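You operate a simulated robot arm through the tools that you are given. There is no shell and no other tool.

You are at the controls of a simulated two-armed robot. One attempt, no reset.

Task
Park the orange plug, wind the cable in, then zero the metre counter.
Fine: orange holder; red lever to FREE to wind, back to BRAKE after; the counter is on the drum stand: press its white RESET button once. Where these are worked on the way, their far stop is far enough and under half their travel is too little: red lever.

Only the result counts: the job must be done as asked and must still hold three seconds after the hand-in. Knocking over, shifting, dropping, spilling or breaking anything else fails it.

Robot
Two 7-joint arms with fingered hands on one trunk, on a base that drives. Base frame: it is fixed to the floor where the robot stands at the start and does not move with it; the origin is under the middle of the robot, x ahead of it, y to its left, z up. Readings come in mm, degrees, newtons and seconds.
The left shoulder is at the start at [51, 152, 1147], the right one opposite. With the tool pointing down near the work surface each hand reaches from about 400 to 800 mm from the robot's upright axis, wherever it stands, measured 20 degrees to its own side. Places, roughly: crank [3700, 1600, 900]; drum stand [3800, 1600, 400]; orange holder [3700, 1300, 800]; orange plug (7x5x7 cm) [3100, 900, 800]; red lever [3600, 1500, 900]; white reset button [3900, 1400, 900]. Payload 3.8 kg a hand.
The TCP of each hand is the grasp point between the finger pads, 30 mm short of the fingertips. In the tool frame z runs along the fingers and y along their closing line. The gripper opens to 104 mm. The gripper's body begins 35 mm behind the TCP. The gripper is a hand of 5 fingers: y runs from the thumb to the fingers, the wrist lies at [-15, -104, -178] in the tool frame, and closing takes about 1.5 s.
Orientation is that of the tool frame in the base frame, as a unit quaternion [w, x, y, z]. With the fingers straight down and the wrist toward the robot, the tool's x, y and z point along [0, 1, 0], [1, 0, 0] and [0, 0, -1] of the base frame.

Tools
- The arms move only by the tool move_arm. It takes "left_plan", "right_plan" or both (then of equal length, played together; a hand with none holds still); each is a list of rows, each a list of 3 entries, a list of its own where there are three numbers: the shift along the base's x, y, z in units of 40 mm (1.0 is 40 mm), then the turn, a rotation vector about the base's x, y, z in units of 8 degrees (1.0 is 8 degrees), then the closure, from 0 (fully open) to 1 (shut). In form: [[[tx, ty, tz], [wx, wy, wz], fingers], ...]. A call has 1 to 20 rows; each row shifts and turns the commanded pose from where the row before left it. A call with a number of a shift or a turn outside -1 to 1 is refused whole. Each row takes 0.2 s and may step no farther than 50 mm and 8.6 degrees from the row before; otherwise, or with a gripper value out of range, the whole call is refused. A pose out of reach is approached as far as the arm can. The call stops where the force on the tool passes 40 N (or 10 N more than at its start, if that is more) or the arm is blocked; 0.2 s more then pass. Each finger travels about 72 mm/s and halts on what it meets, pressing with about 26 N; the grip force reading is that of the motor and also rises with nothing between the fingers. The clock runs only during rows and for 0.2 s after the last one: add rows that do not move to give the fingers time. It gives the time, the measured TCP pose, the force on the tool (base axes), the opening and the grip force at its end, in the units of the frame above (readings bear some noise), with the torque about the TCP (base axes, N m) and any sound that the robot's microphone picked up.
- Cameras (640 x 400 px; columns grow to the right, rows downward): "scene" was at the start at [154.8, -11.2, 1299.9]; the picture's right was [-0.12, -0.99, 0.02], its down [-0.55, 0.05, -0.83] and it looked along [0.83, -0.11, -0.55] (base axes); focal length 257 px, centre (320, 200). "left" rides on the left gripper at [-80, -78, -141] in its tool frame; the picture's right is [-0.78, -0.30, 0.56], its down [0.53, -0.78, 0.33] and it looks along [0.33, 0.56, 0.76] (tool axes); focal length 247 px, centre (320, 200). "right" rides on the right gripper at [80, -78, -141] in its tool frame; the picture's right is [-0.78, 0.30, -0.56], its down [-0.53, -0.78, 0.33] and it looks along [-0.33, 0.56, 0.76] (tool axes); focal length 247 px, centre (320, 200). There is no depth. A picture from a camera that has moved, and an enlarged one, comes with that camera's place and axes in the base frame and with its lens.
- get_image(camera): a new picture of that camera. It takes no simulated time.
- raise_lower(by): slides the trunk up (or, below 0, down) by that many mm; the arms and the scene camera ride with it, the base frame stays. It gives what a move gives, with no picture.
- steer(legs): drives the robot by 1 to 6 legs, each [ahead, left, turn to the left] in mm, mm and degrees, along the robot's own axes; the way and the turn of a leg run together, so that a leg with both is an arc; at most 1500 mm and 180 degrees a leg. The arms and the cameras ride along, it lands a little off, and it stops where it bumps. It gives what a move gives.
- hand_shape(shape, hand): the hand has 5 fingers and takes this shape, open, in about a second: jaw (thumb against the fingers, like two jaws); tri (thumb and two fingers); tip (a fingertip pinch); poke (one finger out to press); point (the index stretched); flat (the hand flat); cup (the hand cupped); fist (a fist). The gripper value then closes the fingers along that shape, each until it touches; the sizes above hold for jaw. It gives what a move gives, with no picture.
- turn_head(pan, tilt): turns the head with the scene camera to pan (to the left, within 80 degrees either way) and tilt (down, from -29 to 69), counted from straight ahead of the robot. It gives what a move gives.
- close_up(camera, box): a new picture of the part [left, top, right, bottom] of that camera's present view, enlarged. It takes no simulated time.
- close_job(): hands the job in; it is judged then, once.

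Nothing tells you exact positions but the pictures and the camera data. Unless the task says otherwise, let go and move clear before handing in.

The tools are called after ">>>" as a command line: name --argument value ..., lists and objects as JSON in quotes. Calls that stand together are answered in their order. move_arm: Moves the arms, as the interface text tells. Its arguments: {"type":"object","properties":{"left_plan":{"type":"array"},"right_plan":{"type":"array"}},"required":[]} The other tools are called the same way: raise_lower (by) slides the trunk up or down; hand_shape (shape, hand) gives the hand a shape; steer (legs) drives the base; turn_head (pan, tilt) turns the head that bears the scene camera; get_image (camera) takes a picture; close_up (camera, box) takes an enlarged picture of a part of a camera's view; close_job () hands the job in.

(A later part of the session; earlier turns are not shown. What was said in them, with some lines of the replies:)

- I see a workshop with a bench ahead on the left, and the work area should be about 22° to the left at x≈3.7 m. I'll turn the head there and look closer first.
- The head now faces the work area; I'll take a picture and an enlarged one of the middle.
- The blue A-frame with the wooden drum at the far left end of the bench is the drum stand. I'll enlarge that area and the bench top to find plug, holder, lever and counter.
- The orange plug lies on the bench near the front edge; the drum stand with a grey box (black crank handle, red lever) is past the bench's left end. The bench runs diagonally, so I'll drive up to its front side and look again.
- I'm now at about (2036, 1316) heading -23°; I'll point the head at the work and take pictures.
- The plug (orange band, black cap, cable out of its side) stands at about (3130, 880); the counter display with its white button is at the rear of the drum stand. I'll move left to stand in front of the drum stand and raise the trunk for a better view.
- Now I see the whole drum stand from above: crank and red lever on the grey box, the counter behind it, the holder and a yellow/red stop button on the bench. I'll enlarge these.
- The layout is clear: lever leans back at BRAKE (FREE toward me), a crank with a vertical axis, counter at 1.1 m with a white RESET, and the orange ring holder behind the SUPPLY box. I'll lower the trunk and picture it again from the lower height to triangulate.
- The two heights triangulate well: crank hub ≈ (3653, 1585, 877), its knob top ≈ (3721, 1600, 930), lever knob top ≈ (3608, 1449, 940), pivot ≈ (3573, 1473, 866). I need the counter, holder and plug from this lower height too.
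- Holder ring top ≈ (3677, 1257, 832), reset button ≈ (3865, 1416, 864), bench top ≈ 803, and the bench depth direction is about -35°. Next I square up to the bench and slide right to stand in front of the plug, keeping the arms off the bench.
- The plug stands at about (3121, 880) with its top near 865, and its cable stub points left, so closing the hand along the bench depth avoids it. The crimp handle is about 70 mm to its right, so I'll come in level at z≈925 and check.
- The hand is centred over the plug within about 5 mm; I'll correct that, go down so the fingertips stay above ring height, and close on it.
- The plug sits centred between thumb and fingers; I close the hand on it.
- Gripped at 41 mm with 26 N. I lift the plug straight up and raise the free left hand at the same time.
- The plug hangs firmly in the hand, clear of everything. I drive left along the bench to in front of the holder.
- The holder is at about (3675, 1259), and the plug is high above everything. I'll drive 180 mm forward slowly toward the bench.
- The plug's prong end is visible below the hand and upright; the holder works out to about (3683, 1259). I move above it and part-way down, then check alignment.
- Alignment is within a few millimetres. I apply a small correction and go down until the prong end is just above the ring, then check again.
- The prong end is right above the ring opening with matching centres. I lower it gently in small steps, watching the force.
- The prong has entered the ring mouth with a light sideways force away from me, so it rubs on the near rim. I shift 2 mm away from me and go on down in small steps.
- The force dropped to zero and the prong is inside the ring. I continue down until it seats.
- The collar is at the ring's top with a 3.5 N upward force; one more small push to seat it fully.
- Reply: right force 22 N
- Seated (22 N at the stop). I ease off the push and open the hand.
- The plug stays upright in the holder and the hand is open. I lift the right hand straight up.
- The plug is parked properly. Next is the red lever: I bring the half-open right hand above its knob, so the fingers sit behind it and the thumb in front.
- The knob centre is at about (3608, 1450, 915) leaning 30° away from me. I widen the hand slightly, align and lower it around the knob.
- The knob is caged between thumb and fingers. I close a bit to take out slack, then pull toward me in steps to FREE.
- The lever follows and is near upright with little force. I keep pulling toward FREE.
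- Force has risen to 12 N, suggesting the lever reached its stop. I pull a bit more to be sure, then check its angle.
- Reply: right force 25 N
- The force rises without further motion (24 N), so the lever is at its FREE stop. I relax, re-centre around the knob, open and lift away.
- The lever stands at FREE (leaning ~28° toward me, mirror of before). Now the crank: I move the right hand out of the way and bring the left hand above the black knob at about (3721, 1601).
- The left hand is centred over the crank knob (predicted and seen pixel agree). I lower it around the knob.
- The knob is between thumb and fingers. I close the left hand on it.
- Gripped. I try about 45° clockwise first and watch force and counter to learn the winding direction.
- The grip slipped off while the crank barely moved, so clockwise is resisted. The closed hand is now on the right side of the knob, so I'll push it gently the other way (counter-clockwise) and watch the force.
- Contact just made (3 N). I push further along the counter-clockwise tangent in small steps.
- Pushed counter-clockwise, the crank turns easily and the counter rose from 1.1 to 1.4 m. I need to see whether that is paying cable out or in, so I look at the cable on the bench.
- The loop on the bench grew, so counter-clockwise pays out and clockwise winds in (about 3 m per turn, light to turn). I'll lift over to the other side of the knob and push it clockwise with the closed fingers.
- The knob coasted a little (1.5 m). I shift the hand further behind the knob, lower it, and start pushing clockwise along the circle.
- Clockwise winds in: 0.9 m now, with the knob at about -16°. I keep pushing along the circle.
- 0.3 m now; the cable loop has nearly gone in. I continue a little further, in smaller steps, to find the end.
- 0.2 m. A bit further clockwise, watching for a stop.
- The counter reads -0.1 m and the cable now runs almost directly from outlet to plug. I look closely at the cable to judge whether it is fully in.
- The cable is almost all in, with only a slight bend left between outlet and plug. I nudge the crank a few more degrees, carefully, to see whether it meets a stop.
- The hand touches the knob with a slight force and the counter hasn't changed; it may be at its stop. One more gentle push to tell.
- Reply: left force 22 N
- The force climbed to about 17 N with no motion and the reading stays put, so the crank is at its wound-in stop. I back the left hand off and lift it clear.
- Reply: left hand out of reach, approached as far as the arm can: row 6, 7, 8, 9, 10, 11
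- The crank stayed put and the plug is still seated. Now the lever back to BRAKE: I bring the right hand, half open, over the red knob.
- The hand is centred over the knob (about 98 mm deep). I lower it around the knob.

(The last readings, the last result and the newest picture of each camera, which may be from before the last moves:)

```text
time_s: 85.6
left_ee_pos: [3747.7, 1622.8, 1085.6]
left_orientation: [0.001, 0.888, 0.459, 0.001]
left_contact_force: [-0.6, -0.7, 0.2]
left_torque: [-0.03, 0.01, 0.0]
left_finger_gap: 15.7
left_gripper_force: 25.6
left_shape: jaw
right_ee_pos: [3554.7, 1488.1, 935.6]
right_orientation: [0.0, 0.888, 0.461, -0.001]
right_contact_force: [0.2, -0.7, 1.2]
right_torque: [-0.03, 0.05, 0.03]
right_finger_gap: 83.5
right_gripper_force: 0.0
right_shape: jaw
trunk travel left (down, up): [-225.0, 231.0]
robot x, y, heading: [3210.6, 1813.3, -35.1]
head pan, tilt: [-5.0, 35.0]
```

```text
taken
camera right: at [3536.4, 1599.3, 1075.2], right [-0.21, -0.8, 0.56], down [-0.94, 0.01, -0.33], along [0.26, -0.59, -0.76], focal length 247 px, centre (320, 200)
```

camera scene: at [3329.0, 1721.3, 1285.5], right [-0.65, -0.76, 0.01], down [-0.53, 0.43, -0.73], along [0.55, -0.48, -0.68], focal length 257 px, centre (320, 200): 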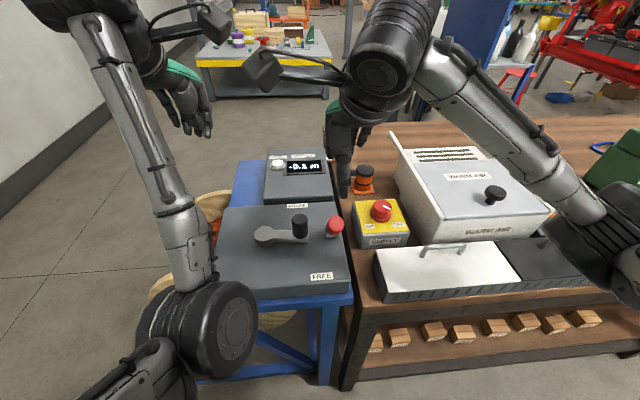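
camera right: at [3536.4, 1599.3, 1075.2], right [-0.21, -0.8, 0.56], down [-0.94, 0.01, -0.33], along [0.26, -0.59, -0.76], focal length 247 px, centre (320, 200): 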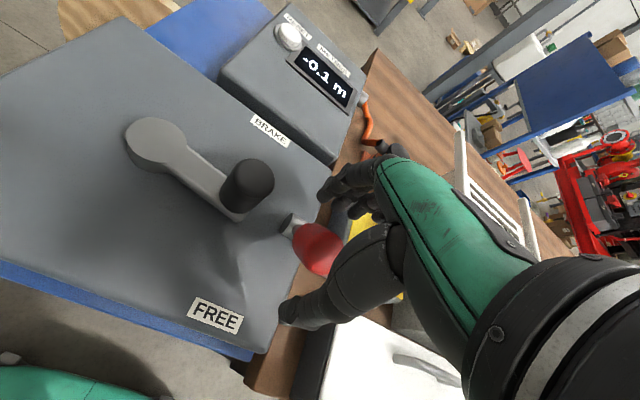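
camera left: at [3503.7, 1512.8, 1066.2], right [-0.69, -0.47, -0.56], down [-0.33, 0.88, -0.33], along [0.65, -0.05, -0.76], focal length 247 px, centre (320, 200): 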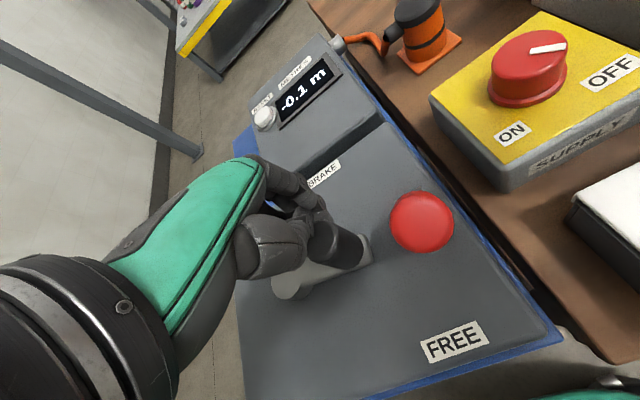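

The red knob is caged. I push it away from me toward BRAKE with the thumb.

>>> move_arm --right_plan '[[[0, 0, 0], [0, 0, 0], 0.45], [[0, 0, 0], [0, 0, 0], 0.45], [[0.328, -0.23, 0], [0, 0, 0], 0.45], [[0.328, -0.23, 0], [0, 0, 0], 0.45], [[0.328, -0.23, 0], [0, 0, 0], 0.45], [[0.328, -0.23, 0], [0, 0, 0], 0.45], [[0, 0, 0], [0, 0, 0], 0.45]]'

>>> get_image --camera "right"

```text
time_s: 87.2
left_ee_pos: [3746.3, 1623.8, 1085.8]
left_orientation: [0.001, 0.888, 0.459, 0.0]
left_contact_force: [0.3, -1.3, 0.1]
left_torque: [0.01, 0.0, -0.02]
left_finger_gap: 16.1
left_gripper_force: 26.0
left_shape: jaw
right_ee_pos: [3608.1, 1451.4, 936.4]
right_orientation: [0.0, 0.888, 0.46, 0.0]
right_contact_force: [-0.2, -0.2, -0.2]
right_torque: [0.0, -0.03, 0.01]
right_finger_gap: 57.7
right_gripper_force: 0.0
right_shape: jaw
trunk travel left (down, up): [-225.0, 231.0]
robot x, y, heading: [3214.1, 1811.8, -35.2]
head pan, tilt: [-5.0, 35.0]
```

```text
taken
camera right: at [3589.3, 1563.0, 1076.7], right [-0.21, -0.8, 0.56], down [-0.94, 0.01, -0.33], along [0.26, -0.59, -0.76], focal length 247 px, centre (320, 200)
```

right: 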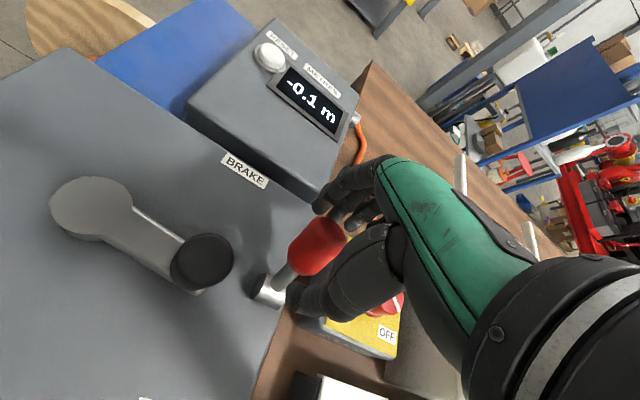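

The lever is leaning back toward BRAKE again; I push on until it meets its stop.

>>> move_arm --right_plan '[[[0.205, -0.144, 0], [0, 0, 0], 0.45], [[0.205, -0.144, 0], [0, 0, 0], 0.45], [[0.12, -0.085, 0], [0, 0, 0], 0.45], [[0, 0, 0], [0, 0, 0], 0.45]]'

>>> get_image --camera "right"

```text
time_s: 88.2
left_ee_pos: [3746.0, 1625.1, 1085.8]
left_orientation: [0.002, 0.888, 0.46, 0.002]
left_contact_force: [-0.2, 0.4, -0.7]
left_torque: [0.02, 0.01, 0.01]
left_finger_gap: 15.9
left_gripper_force: 25.7
left_shape: jaw
right_ee_pos: [3626.9, 1438.5, 936.0]
right_orientation: [0.002, 0.888, 0.46, 0.001]
right_contact_force: [-9.2, 6.8, 3.2]
right_torque: [0.23, 0.34, -0.05]
right_finger_gap: 67.0
right_gripper_force: 0.0
right_shape: jaw
trunk travel left (down, up): [-225.0, 231.0]
robot x, y, heading: [3209.9, 1813.4, -35.2]
head pan, tilt: [-5.0, 35.0]
```

```text
taken
camera right: at [3607.8, 1548.6, 1075.9], right [-0.21, -0.8, 0.56], down [-0.94, 0.01, -0.33], along [0.26, -0.59, -0.76], focal length 247 px, centre (320, 200)
```

right: 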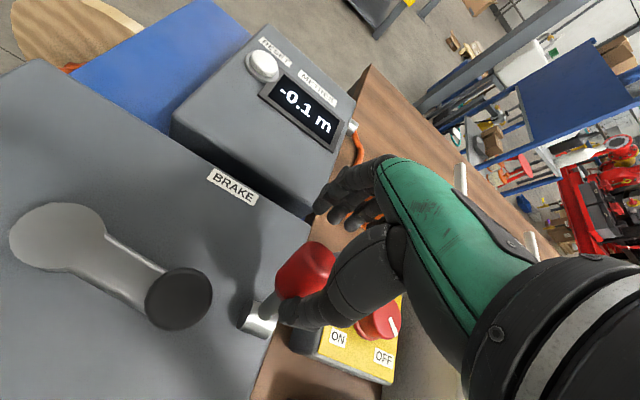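

Resistance is rising (11 N). A last small push to confirm the stop.

>>> move_arm --right_plan '[[[0.15, -0.105, 0], [0, 0, 0], 0.45], [[0.1, -0.07, 0], [0, 0, 0], 0.45], [[0, 0, 0], [0, 0, 0], 0.45]]'

>>> get_image --camera "right"

```text
time_s: 89.0
left_ee_pos: [3743.7, 1625.1, 1088.4]
left_orientation: [0.002, 0.888, 0.46, 0.001]
left_contact_force: [0.0, 0.2, -0.1]
left_torque: [0.03, -0.01, 0.04]
left_finger_gap: 16.1
left_gripper_force: 26.0
left_shape: jaw
right_ee_pos: [3635.6, 1433.8, 937.6]
right_orientation: [0.001, 0.887, 0.461, 0.0]
right_contact_force: [-18.1, 13.1, 3.6]
right_torque: [0.38, 0.62, 0.02]
right_finger_gap: 73.0
right_gripper_force: 0.0
right_shape: jaw
trunk travel left (down, up): [-225.0, 231.0]
robot x, y, heading: [3210.7, 1811.4, -35.2]
head pan, tilt: [-5.0, 35.0]
```

```text
taken
camera right: at [3615.9, 1543.5, 1077.0], right [-0.21, -0.8, 0.56], down [-0.94, 0.01, -0.33], along [0.26, -0.59, -0.76], focal length 247 px, centre (320, 200)
```

right: 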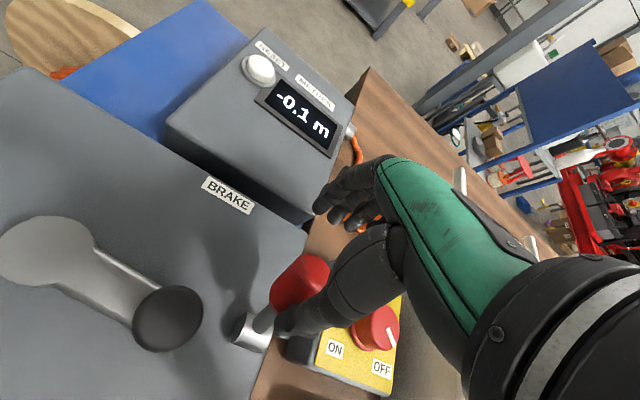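

At 22 N it holds: the lever is at its BRAKE stop. I re-centre, open and lift the right hand away.

>>> move_arm --right_plan '[[[-0.3, 0.21, 0], [0, 0, 0], 0.2], [[-0.3, 0.21, 0], [0, 0, 0], 0.1], [[0, 0, 0], [0, 0, 0], 0.1], [[0, 0, 0.8], [0, 0, 0], 0.1], [[0, 0, 1], [0, 0, 0], 0.1], [[0, 0, 1], [0, 0, 0], 0.1], [[0, 0, 1], [0, 0, 0], 0.1], [[0, 0, 1], [0, 0, 0], 0.1], [[0, 0, 0], [0, 0, 0], 0.1]]'

>>> get_image --camera "right"

>>> close_up --camera "scene" --box '[200, 110, 440, 260]'

```text
time_s: 91.0
left_ee_pos: [3747.6, 1623.1, 1086.1]
left_orientation: [0.0, 0.887, 0.461, 0.0]
left_contact_force: [0.1, -0.2, -0.9]
left_torque: [0.01, -0.01, 0.0]
left_finger_gap: 15.8
left_gripper_force: 26.1
left_shape: jaw
right_ee_pos: [3615.0, 1446.1, 1125.3]
right_orientation: [-0.001, 0.888, 0.46, 0.0]
right_contact_force: [-0.6, 0.5, 0.5]
right_torque: [0.0, 0.0, -0.02]
right_finger_gap: 93.6
right_gripper_force: 0.1
right_shape: jaw
trunk travel left (down, up): [-225.0, 231.0]
robot x, y, heading: [3212.3, 1811.0, -35.2]
head pan, tilt: [-5.0, 35.0]
```

```text
taken
camera right: at [3596.1, 1555.0, 1264.8], right [-0.21, -0.81, 0.56], down [-0.94, 0.01, -0.33], along [0.26, -0.59, -0.76], focal length 247 px, centre (320, 200)
```

right: 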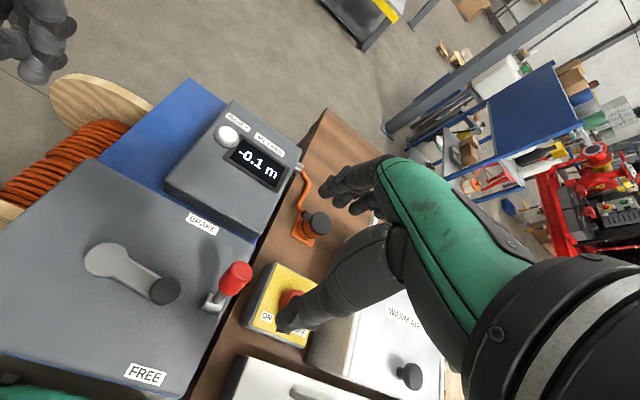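

```text
2.67 times, centred on (320, 185) of scene
camera zoom: at [3329.2, 1720.8, 1285.3], right [-0.65, -0.76, 0.01], down [-0.53, 0.43, -0.73], along [0.55, -0.48, -0.68], focal length 686 px, centre (320, 240)
```

zoom: 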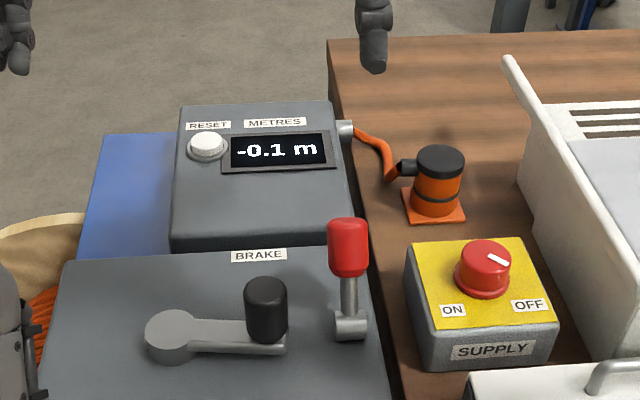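

The lever is back at BRAKE, the plug parked and the cable in. Last step is the white RESET button; I set the left hand to the poke shape and look at where its finger points.

>>> hand_shape --hand "left" --shape "poke"

>>> get_image --camera "left"

>>> get_image --camera "scene"

>>> get_image --camera "right"

```text
time_s: 91.9
left_ee_pos: [3747.0, 1623.1, 1084.5]
left_orientation: [0.001, 0.888, 0.46, 0.001]
left_contact_force: [0.3, 0.0, -0.4]
left_torque: [-0.03, 0.01, 0.02]
left_finger_gap: 0.0
left_gripper_force: 0.0
left_shape: poke
right_ee_pos: [3614.5, 1444.8, 1125.7]
right_orientation: [0.0, 0.888, 0.46, 0.0]
right_contact_force: [0.2, -0.3, 0.0]
right_torque: [0.0, -0.01, -0.03]
right_finger_gap: 93.5
right_gripper_force: 0.1
right_shape: jaw
trunk travel left (down, up): [-225.0, 231.0]
robot x, y, heading: [3210.4, 1816.5, -35.0]
head pan, tilt: [-5.0, 35.0]
```

```text
taken
camera left: at [3638.0, 1602.1, 1227.9], right [-0.69, -0.46, -0.56], down [-0.33, 0.88, -0.33], along [0.65, -0.05, -0.76], focal length 247 px, centre (320, 200)
```

left: 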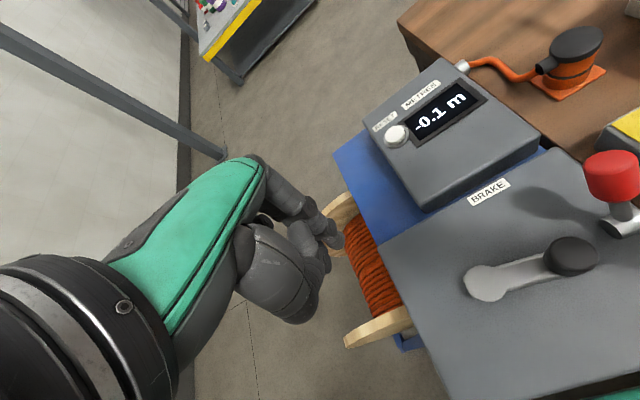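

```text
taken
camera scene: at [3328.9, 1720.8, 1285.4], right [-0.65, -0.76, 0.01], down [-0.53, 0.43, -0.73], along [0.55, -0.48, -0.68], focal length 257 px, centre (320, 200)
```

scene: 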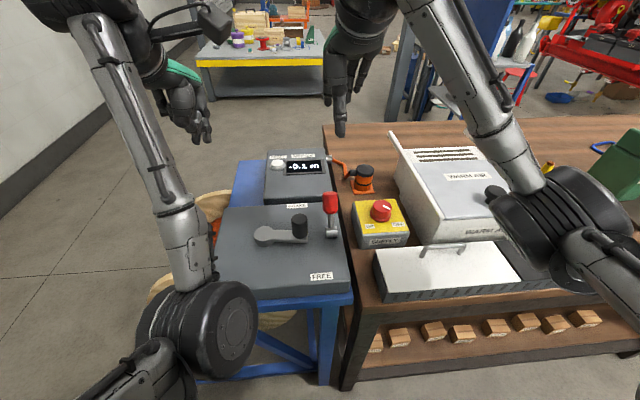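

```text
taken
camera right: at [3595.7, 1555.0, 1264.8], right [-0.21, -0.8, 0.56], down [-0.94, 0.01, -0.33], along [0.26, -0.59, -0.76], focal length 247 px, centre (320, 200)
```

right: 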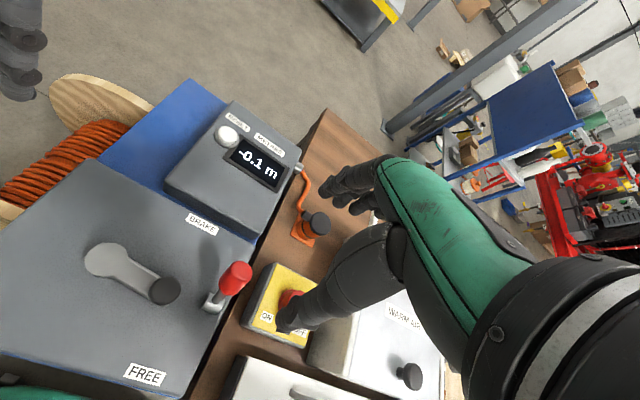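

>>> close_up --camera "scene" --box '[140, 40, 260, 160]'

>>> close_up --camera "left" --box '[200, 140, 400, 340]'

```text
3.33 times, centred on (200, 100) of scene
camera zoom: at [3328.9, 1720.8, 1285.4], right [-0.65, -0.76, 0.01], down [-0.53, 0.43, -0.73], along [0.55, -0.48, -0.68], focal length 858 px, centre (720, 533)
```

zoom: 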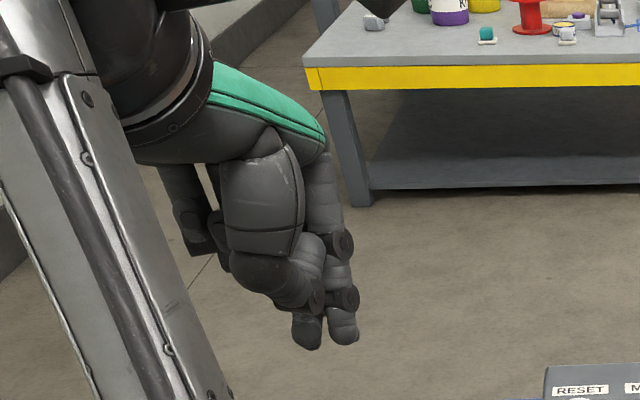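

```text
2.00 times, centred on (300, 240) of left
camera zoom: at [3638.0, 1602.1, 1227.9], right [-0.69, -0.46, -0.56], down [-0.33, 0.88, -0.33], along [0.65, -0.05, -0.76], focal length 494 px, centre (360, 120)
```

zoom: 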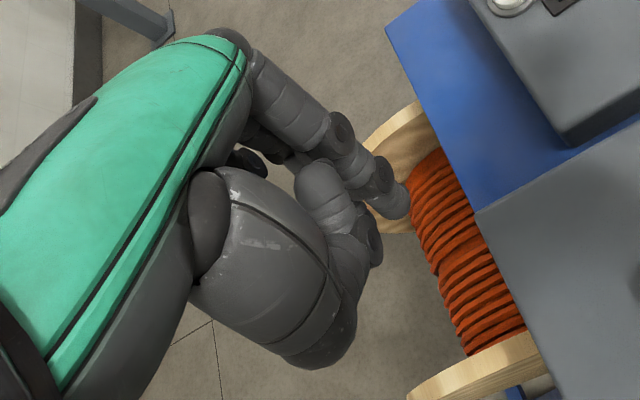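

>>> hand_shape --hand "left" --shape "point"

>>> close_up --camera "scene" --box '[140, 40, 260, 160]'

>>> close_up --camera "left" --box '[200, 140, 400, 340]'

```text
time_s: 92.8
left_ee_pos: [3747.7, 1622.4, 1085.2]
left_orientation: [0.001, 0.888, 0.46, 0.0]
left_contact_force: [0.5, -1.0, -0.2]
left_torque: [0.0, 0.01, -0.01]
left_finger_gap: 0.1
left_gripper_force: 0.0
left_shape: point
right_ee_pos: [3614.1, 1445.2, 1124.7]
right_orientation: [0.001, 0.888, 0.46, 0.0]
right_contact_force: [-0.5, 0.0, -0.2]
right_torque: [0.02, 0.0, 0.01]
right_finger_gap: 93.4
right_gripper_force: 0.0
right_shape: jaw
trunk travel left (down, up): [-225.0, 231.0]
robot x, y, heading: [3211.8, 1812.3, -35.0]
head pan, tilt: [-5.0, 35.0]
```

```text
3.33 times, centred on (200, 100) of scene
camera zoom: at [3328.9, 1720.8, 1285.4], right [-0.65, -0.76, 0.01], down [-0.53, 0.43, -0.73], along [0.55, -0.48, -0.68], focal length 858 px, centre (720, 533)
```

zoom: 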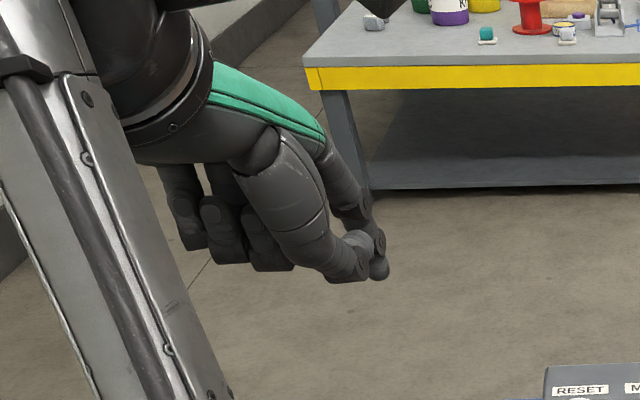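

```text
2.00 times, centred on (300, 240) of left
camera zoom: at [3638.0, 1602.1, 1227.9], right [-0.69, -0.46, -0.56], down [-0.33, 0.88, -0.33], along [0.65, -0.05, -0.76], focal length 494 px, centre (360, 120)
```

zoom: 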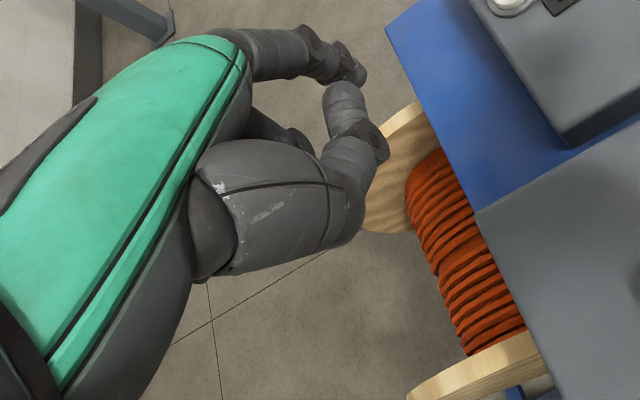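

In the point shape the index tip is the foremost and lowest part (about 72 mm ahead and 28 mm below the TCP), which suits the button well. I move the right hand out of the way and bring the left index above RESET.

>>> move_arm --right_plan '[[[-0.89, -0.24, 0], [0, 0, 0], 0.1], [[-0.89, -0.24, 0], [0, 0, 0], 0.1], [[-0.89, -0.24, 0], [0, 0, 0], 0.1], [[-0.89, -0.24, 0], [0, 0, 0], 0.1], [[-0.89, -0.24, 0], [0, 0, 0], 0.1], [[-0.89, -0.24, 0], [0, 0, 0], 0.1], [[-0.89, -0.24, 0], [0, 0, 0], 0.1], [[0, 0, 0], [0, 0, 0], 0.1], [[0, 0, 0], [0, 0, 0], 0.1]]' --left_plan '[[[0, 0, 0], [0, 0, 0], 0], [[0, 0, 0], [0, 0, 0], 0], [[0.326, -0.777, 0], [0, 0, 0], 0], [[0.326, -0.777, 0], [0, 0, 0], 0], [[0.326, -0.777, 0], [0, 0, 0], 0], [[0.326, -0.777, 0], [0, 0, 0], 0], [[0.326, -0.777, 0], [0, 0, 0], 0], [[0, 0, -0.8], [0, 0, 0], 0], [[0, 0, 0], [0, 0, 0], 0]]'

>>> get_image --camera "left"

>>> get_image --camera "scene"

>>> get_image --camera "right"

```text
time_s: 94.8
left_ee_pos: [3810.7, 1467.2, 1052.0]
left_orientation: [0.0, 0.888, 0.46, 0.0]
left_contact_force: [-0.6, 0.2, -0.6]
left_torque: [0.0, 0.01, 0.0]
left_finger_gap: 0.0
left_gripper_force: 0.0
left_shape: point
right_ee_pos: [3363.8, 1375.3, 1129.2]
right_orientation: [-0.001, 0.888, 0.46, 0.001]
right_contact_force: [-0.3, -0.1, -0.6]
right_torque: [0.0, 0.01, 0.02]
right_finger_gap: 93.4
right_gripper_force: 0.1
right_shape: jaw
trunk travel left (down, up): [-225.0, 231.0]
robot x, y, heading: [3210.4, 1817.8, -35.5]
head pan, tilt: [-5.0, 35.0]
```

```text
taken
camera left: at [3702.1, 1446.6, 1194.5], right [-0.69, -0.46, -0.56], down [-0.33, 0.88, -0.33], along [0.65, -0.05, -0.76], focal length 247 px, centre (320, 200)
```

left: 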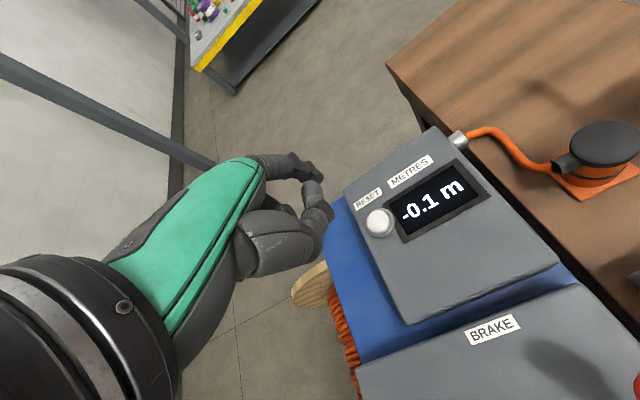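

```text
taken
camera scene: at [3328.7, 1720.7, 1285.4], right [-0.65, -0.76, 0.01], down [-0.53, 0.43, -0.73], along [0.55, -0.48, -0.68], focal length 257 px, centre (320, 200)
```

scene: 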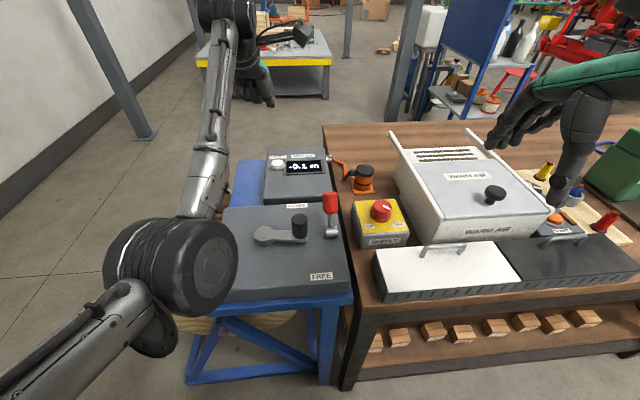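

```text
taken
camera right: at [3345.9, 1485.5, 1269.2], right [-0.21, -0.8, 0.56], down [-0.94, 0.01, -0.33], along [0.26, -0.59, -0.76], focal length 247 px, centre (320, 200)
```

right: 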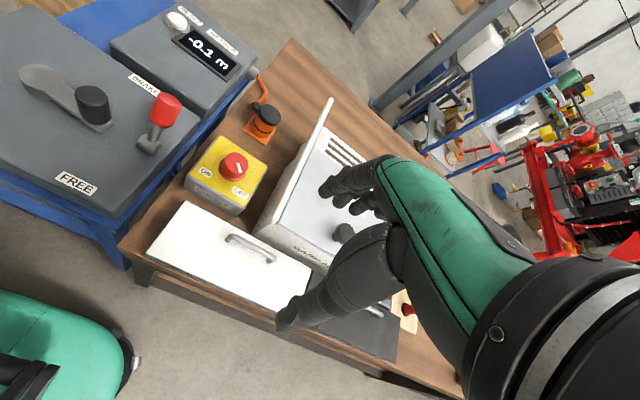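

The index tip is almost straight above the RESET button. I lower it to about 20 mm above and check.

>>> move_arm --left_plan '[[[0, 0, -0.85], [0, 0, 0], 0], [[0, 0, -0.85], [0, 0, 0], 0], [[0, 0, -0.85], [0, 0, 0], 0], [[0, 0, -0.75], [0, 0, 0], 0], [[0, 0, 0], [0, 0, 0], 0]]'

>>> get_image --camera "left"

>>> close_up --camera "scene" --box '[240, 110, 340, 190]'

>>> close_up --camera "right" --box '[100, 0, 280, 100]'

```text
time_s: 96.0
left_ee_pos: [3812.5, 1467.5, 919.6]
left_orientation: [0.0, 0.888, 0.46, -0.001]
left_contact_force: [0.6, -0.5, -0.1]
left_torque: [0.04, -0.01, -0.02]
left_finger_gap: 0.1
left_gripper_force: 0.0
left_shape: point
right_ee_pos: [3364.4, 1375.2, 1129.1]
right_orientation: [0.0, 0.888, 0.46, 0.0]
right_contact_force: [0.5, 0.1, -0.5]
right_torque: [0.07, 0.02, -0.03]
right_finger_gap: 93.7
right_gripper_force: 0.1
right_shape: jaw
trunk travel left (down, up): [-225.0, 231.0]
robot x, y, heading: [3212.1, 1810.0, -35.2]
head pan, tilt: [-5.0, 35.0]
```

```text
taken
camera left: at [3703.4, 1447.1, 1063.1], right [-0.69, -0.46, -0.56], down [-0.33, 0.88, -0.33], along [0.65, -0.05, -0.76], focal length 247 px, centre (320, 200)
```

left: 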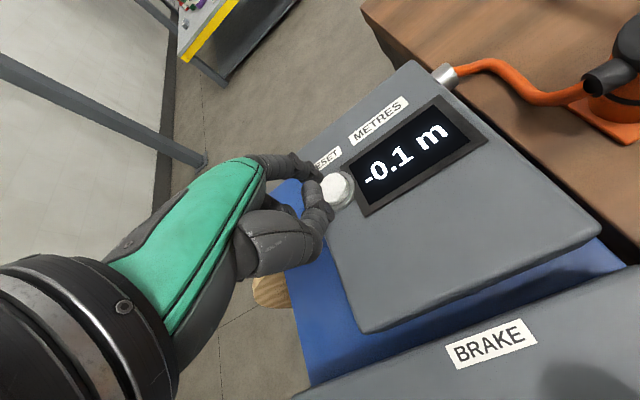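

```text
5.00 times, centred on (290, 150) of scene
camera zoom: at [3328.5, 1720.8, 1285.5], right [-0.65, -0.76, 0.01], down [-0.53, 0.43, -0.73], along [0.55, -0.48, -0.68], focal length 1287 px, centre (470, 450)
```

zoom: 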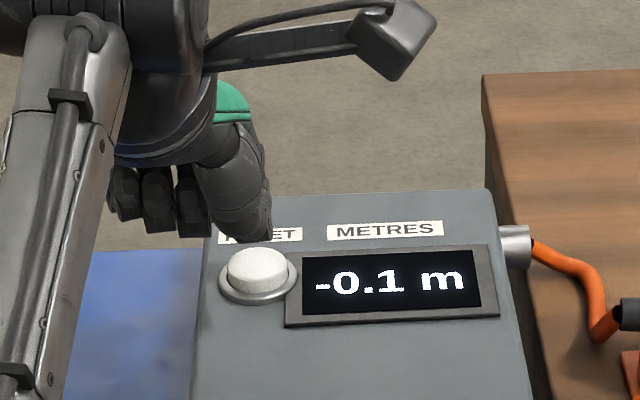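

```text
3.56 times, centred on (190, 50) of right
camera zoom: at [3345.8, 1485.5, 1269.3], right [-0.21, -0.8, 0.56], down [-0.94, 0.01, -0.33], along [0.26, -0.59, -0.76], focal length 878 px, centre (782, 733)
```

zoom: 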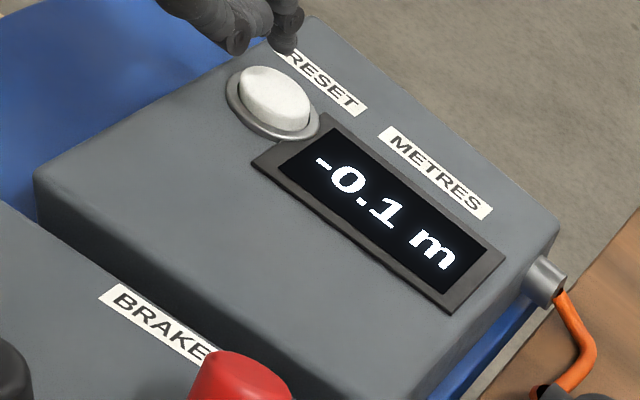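

The index tip hangs about 28 mm straight above the white button (button ≈ (3863.5, 1417, 864)). I go down in small steps to contact.

>>> move_arm --left_plan '[[[0, 0, -0.2], [0, 0, 0], 0], [[0, 0, -0.2], [0, 0, 0], 0], [[0, 0, -0.15], [0, 0, 0], 0], [[0, 0, -0.1], [0, 0, 0], 0], [[0, 0, 0], [0, 0, 0], 0]]'

>>> get_image --camera "left"

>>> close_up --camera "right" --box '[100, 0, 280, 100]'

```text
time_s: 97.2
left_ee_pos: [3813.6, 1466.7, 896.0]
left_orientation: [0.0, 0.887, 0.461, 0.0]
left_contact_force: [-0.3, 0.2, -0.6]
left_torque: [0.0, 0.0, 0.0]
left_finger_gap: 0.0
left_gripper_force: 0.1
left_shape: point
right_ee_pos: [3364.3, 1374.9, 1129.7]
right_orientation: [0.001, 0.888, 0.46, 0.0]
right_contact_force: [0.3, 0.8, -0.1]
right_torque: [-0.02, 0.0, 0.01]
right_finger_gap: 93.7
right_gripper_force: 0.1
right_shape: jaw
trunk travel left (down, up): [-225.0, 231.0]
robot x, y, heading: [3212.5, 1813.1, -35.5]
head pan, tilt: [-5.0, 35.0]
```

```text
taken
camera left: at [3704.2, 1445.7, 1037.8], right [-0.69, -0.46, -0.56], down [-0.33, 0.89, -0.33], along [0.65, -0.05, -0.76], focal length 247 px, centre (320, 200)
```

left: 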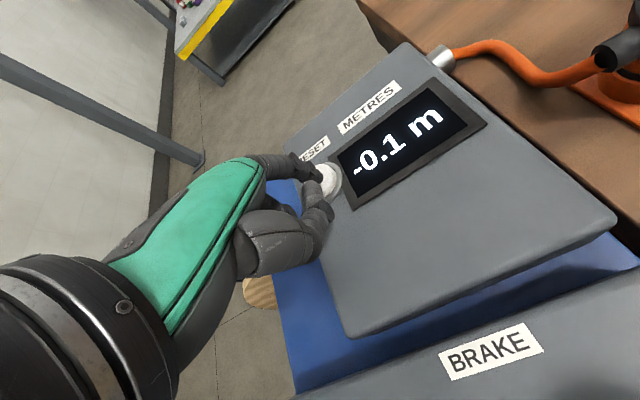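

```text
3.56 times, centred on (190, 50) of right
camera zoom: at [3346.1, 1485.4, 1269.2], right [-0.21, -0.8, 0.56], down [-0.94, 0.01, -0.33], along [0.26, -0.59, -0.76], focal length 878 px, centre (782, 733)
```

zoom: 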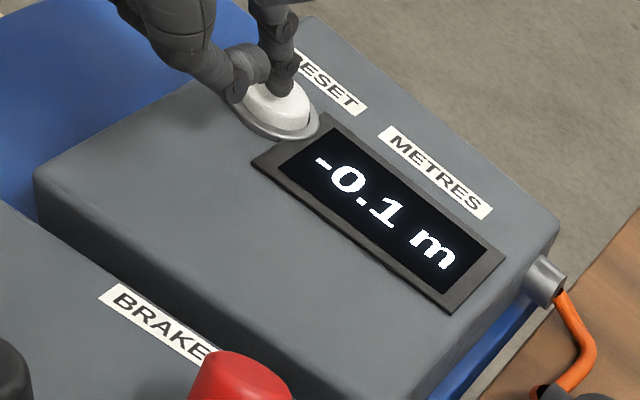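

The fingertip is just above the button. I press down in 3–4 mm steps.

>>> move_arm --left_plan '[[[0, 0, -0.1], [0, 0, 0], 0], [[0, 0, -0.1], [0, 0, 0], 0], [[0, 0, 0], [0, 0, 0], 0]]'

>>> close_up --camera "right" --box '[100, 0, 280, 100]'

>>> close_up --camera "left" --box '[240, 80, 480, 260]'

```text
time_s: 98.0
left_ee_pos: [3812.5, 1466.6, 887.6]
left_orientation: [-0.001, 0.888, 0.459, 0.0]
left_contact_force: [-0.5, -0.3, 1.1]
left_torque: [-0.05, -0.01, 0.02]
left_finger_gap: 0.1
left_gripper_force: 0.1
left_shape: point
right_ee_pos: [3365.2, 1375.6, 1130.4]
right_orientation: [0.0, 0.888, 0.46, 0.0]
right_contact_force: [0.3, -0.2, 0.1]
right_torque: [0.0, -0.01, -0.01]
right_finger_gap: 93.5
right_gripper_force: 0.0
right_shape: jaw
trunk travel left (down, up): [-225.0, 231.0]
robot x, y, heading: [3208.2, 1813.7, -35.1]
head pan, tilt: [-5.0, 35.0]
```

```text
3.56 times, centred on (190, 50) of right
camera zoom: at [3346.1, 1485.5, 1269.3], right [-0.21, -0.8, 0.56], down [-0.94, 0.01, -0.33], along [0.26, -0.59, -0.76], focal length 878 px, centre (782, 733)
```

zoom: 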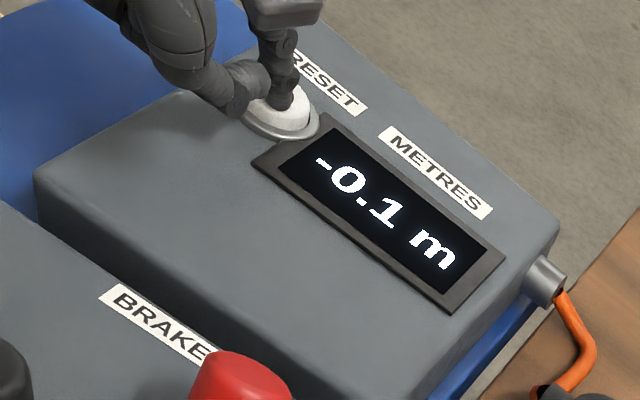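

```text
2.22 times, centred on (360, 170) of left
camera zoom: at [3703.3, 1445.1, 1030.4], right [-0.69, -0.46, -0.56], down [-0.33, 0.88, -0.33], along [0.65, -0.05, -0.76], focal length 549 px, centre (231, 267)
```

zoom: 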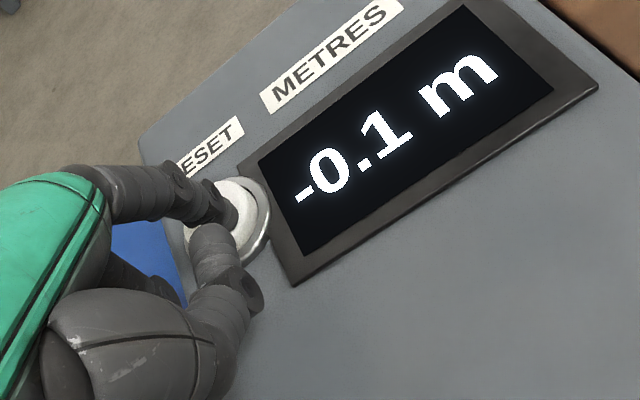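

Contact is just starting (about 1 N). I keep pressing.

>>> move_arm --left_plan '[[[0, 0, -0.1], [0, 0, 0], 0], [[0, 0, -0.1], [0, 0, 0], 0], [[0, 0, 0], [0, 0, 0], 0]]'

>>> close_up --camera "right" --box '[100, 0, 280, 100]'

>>> close_up --camera "left" --box '[240, 80, 480, 260]'

```text
time_s: 98.8
left_ee_pos: [3812.8, 1466.4, 882.8]
left_orientation: [0.0, 0.888, 0.46, 0.0]
left_contact_force: [-1.6, -0.1, 3.3]
left_torque: [-0.1, -0.1, 0.01]
left_finger_gap: 0.1
left_gripper_force: 0.1
left_shape: point
right_ee_pos: [3363.3, 1375.3, 1128.4]
right_orientation: [0.0, 0.888, 0.46, 0.0]
right_contact_force: [0.0, 0.1, 0.3]
right_torque: [0.0, 0.01, -0.03]
right_finger_gap: 93.4
right_gripper_force: 0.1
right_shape: jaw
trunk travel left (down, up): [-225.0, 231.0]
robot x, y, heading: [3210.9, 1811.5, -35.1]
head pan, tilt: [-5.0, 35.0]
heard: click
```

```text
3.56 times, centred on (190, 50) of right
camera zoom: at [3345.7, 1485.7, 1269.4], right [-0.21, -0.8, 0.56], down [-0.94, 0.01, -0.33], along [0.26, -0.59, -0.76], focal length 878 px, centre (782, 733)
```

zoom: 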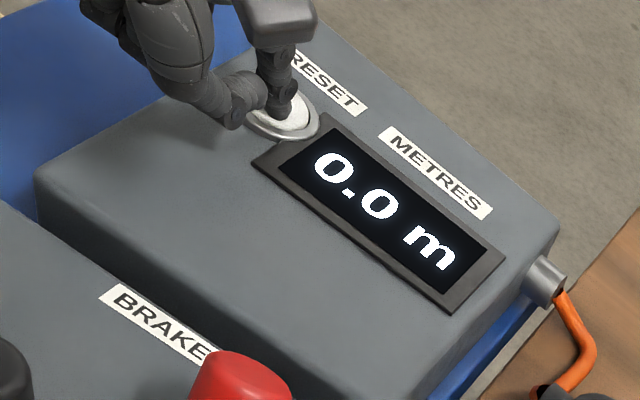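

```text
2.22 times, centred on (360, 170) of left
camera zoom: at [3702.9, 1445.9, 1023.9], right [-0.69, -0.46, -0.56], down [-0.33, 0.88, -0.33], along [0.65, -0.05, -0.76], focal length 549 px, centre (231, 267)
```

zoom: 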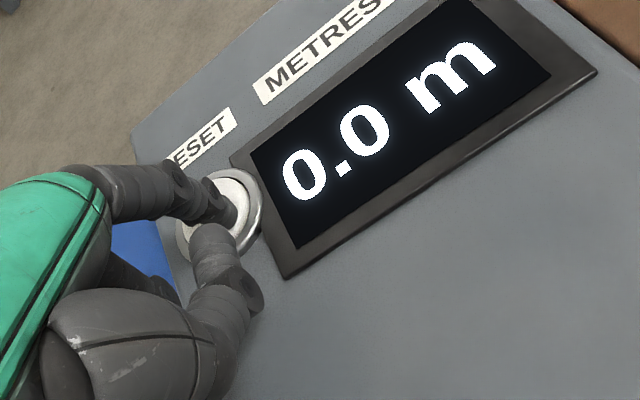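

A click was heard and the counter now reads 0.0 m, so one press is done. I lift the finger straight up, well clear.

>>> move_arm --left_plan '[[[0, 0, 0.5], [0, 0, 0], 0], [[0, 0, 1], [0, 0, 0], 0], [[0, 0, 1], [0, 0, 0], 0], [[0, 0, 1], [0, 0, 0], 0], [[0, 0, 1], [0, 0, 0], 0], [[-0.3, 0.7, 0], [0, 0, 0], 0], [[-0.3, 0.7, 0], [0, 0, 0], 0], [[-0.3, 0.7, 0], [0, 0, 0], 0], [[0, 0, 0], [0, 0, 0], 0]]'

>>> get_image --camera "scene"

>>> close_up --camera "scene" --box '[200, 110, 440, 260]'

>>> get_image --camera "right"

```text
time_s: 100.8
left_ee_pos: [3775.7, 1550.1, 1060.5]
left_orientation: [-0.001, 0.888, 0.46, 0.0]
left_contact_force: [-0.2, -0.1, 0.6]
left_torque: [0.02, 0.0, 0.0]
left_finger_gap: 0.0
left_gripper_force: 0.1
left_shape: point
right_ee_pos: [3364.5, 1374.7, 1128.8]
right_orientation: [0.001, 0.888, 0.46, 0.0]
right_contact_force: [-0.1, -0.2, 0.5]
right_torque: [-0.01, 0.01, 0.03]
right_finger_gap: 93.7
right_gripper_force: 0.0
right_shape: jaw
trunk travel left (down, up): [-225.0, 231.0]
robot x, y, heading: [3210.3, 1809.5, -35.2]
head pan, tilt: [-5.0, 35.0]
```

```text
taken
camera scene: at [3328.9, 1720.4, 1285.4], right [-0.65, -0.76, 0.01], down [-0.53, 0.43, -0.73], along [0.55, -0.48, -0.68], focal length 257 px, centre (320, 200)
```

scene: 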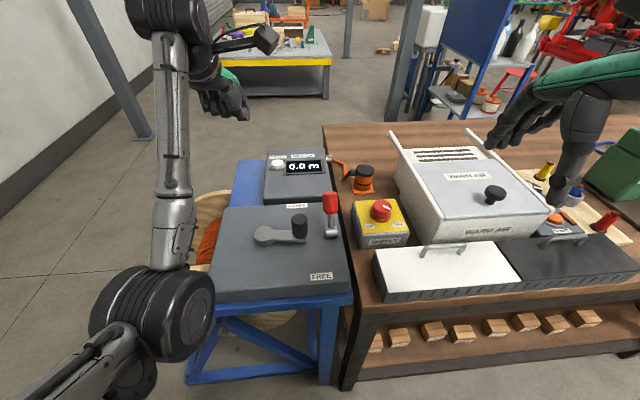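

```text
2.67 times, centred on (320, 185) of scene
camera zoom: at [3328.9, 1720.4, 1285.4], right [-0.65, -0.76, 0.01], down [-0.53, 0.43, -0.73], along [0.55, -0.48, -0.68], focal length 686 px, centre (320, 240)
```

zoom: 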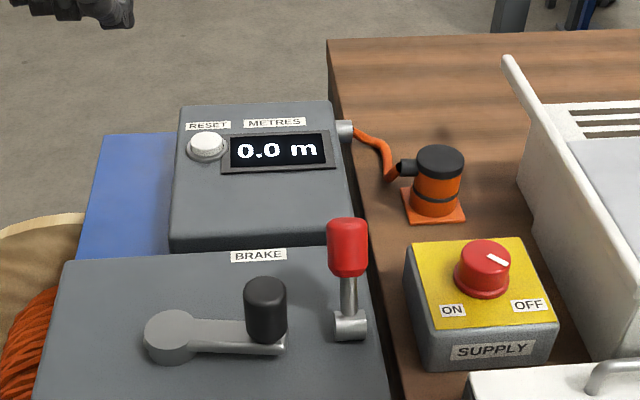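

```text
taken
camera right: at [3346.3, 1485.1, 1269.1], right [-0.21, -0.81, 0.56], down [-0.94, 0.01, -0.33], along [0.26, -0.59, -0.76], focal length 247 px, centre (320, 200)
```

right: 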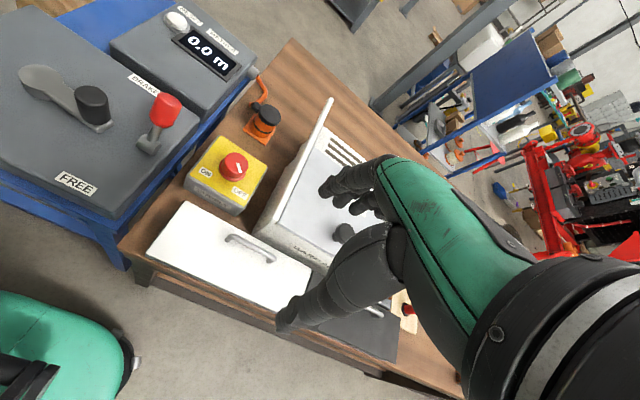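

Everything reads as asked: plug seated in the orange holder, cable wound to the crank's stop, lever at BRAKE, counter at 0.0 m, and both hands are clear. I hand the job in.

>>> close_job

```text
The job is handed in.
```

The job is handed in. The orange plug is parked, the cable is wound in, the lever is back at BRAKE, and the counter reads 0.0 m.

- **Plug:** it sits upright in the orange holder. I let go of it at the seat and lifted straight off.
- **Winding:** with the red lever pulled to its FREE stop, I wound the crank clockwise until it would not move further at about 17 N. The counter read -0.1 m there. A slight bend of cable, roughly 15 cm, is still visible between the counter outlet and the plug. I took the crank's resistance as the wound-in stop but did not test it again after braking.
- **Wrong direction first:** my first push on the crank was counter-clockwise. It paid out cable and took the counter from 1.1 m to 1.5 m before I reversed.
- **Lever:** it is pushed back to its BRAKE stop and stands as it did at the start.
- **Counter:** I pressed RESET once. There was a click and the display went to 0.0 m.

In the last pictures the SUPPLY knob and the rest of the area around the drum stand looked undisturbed. Both hands are clear of the work.
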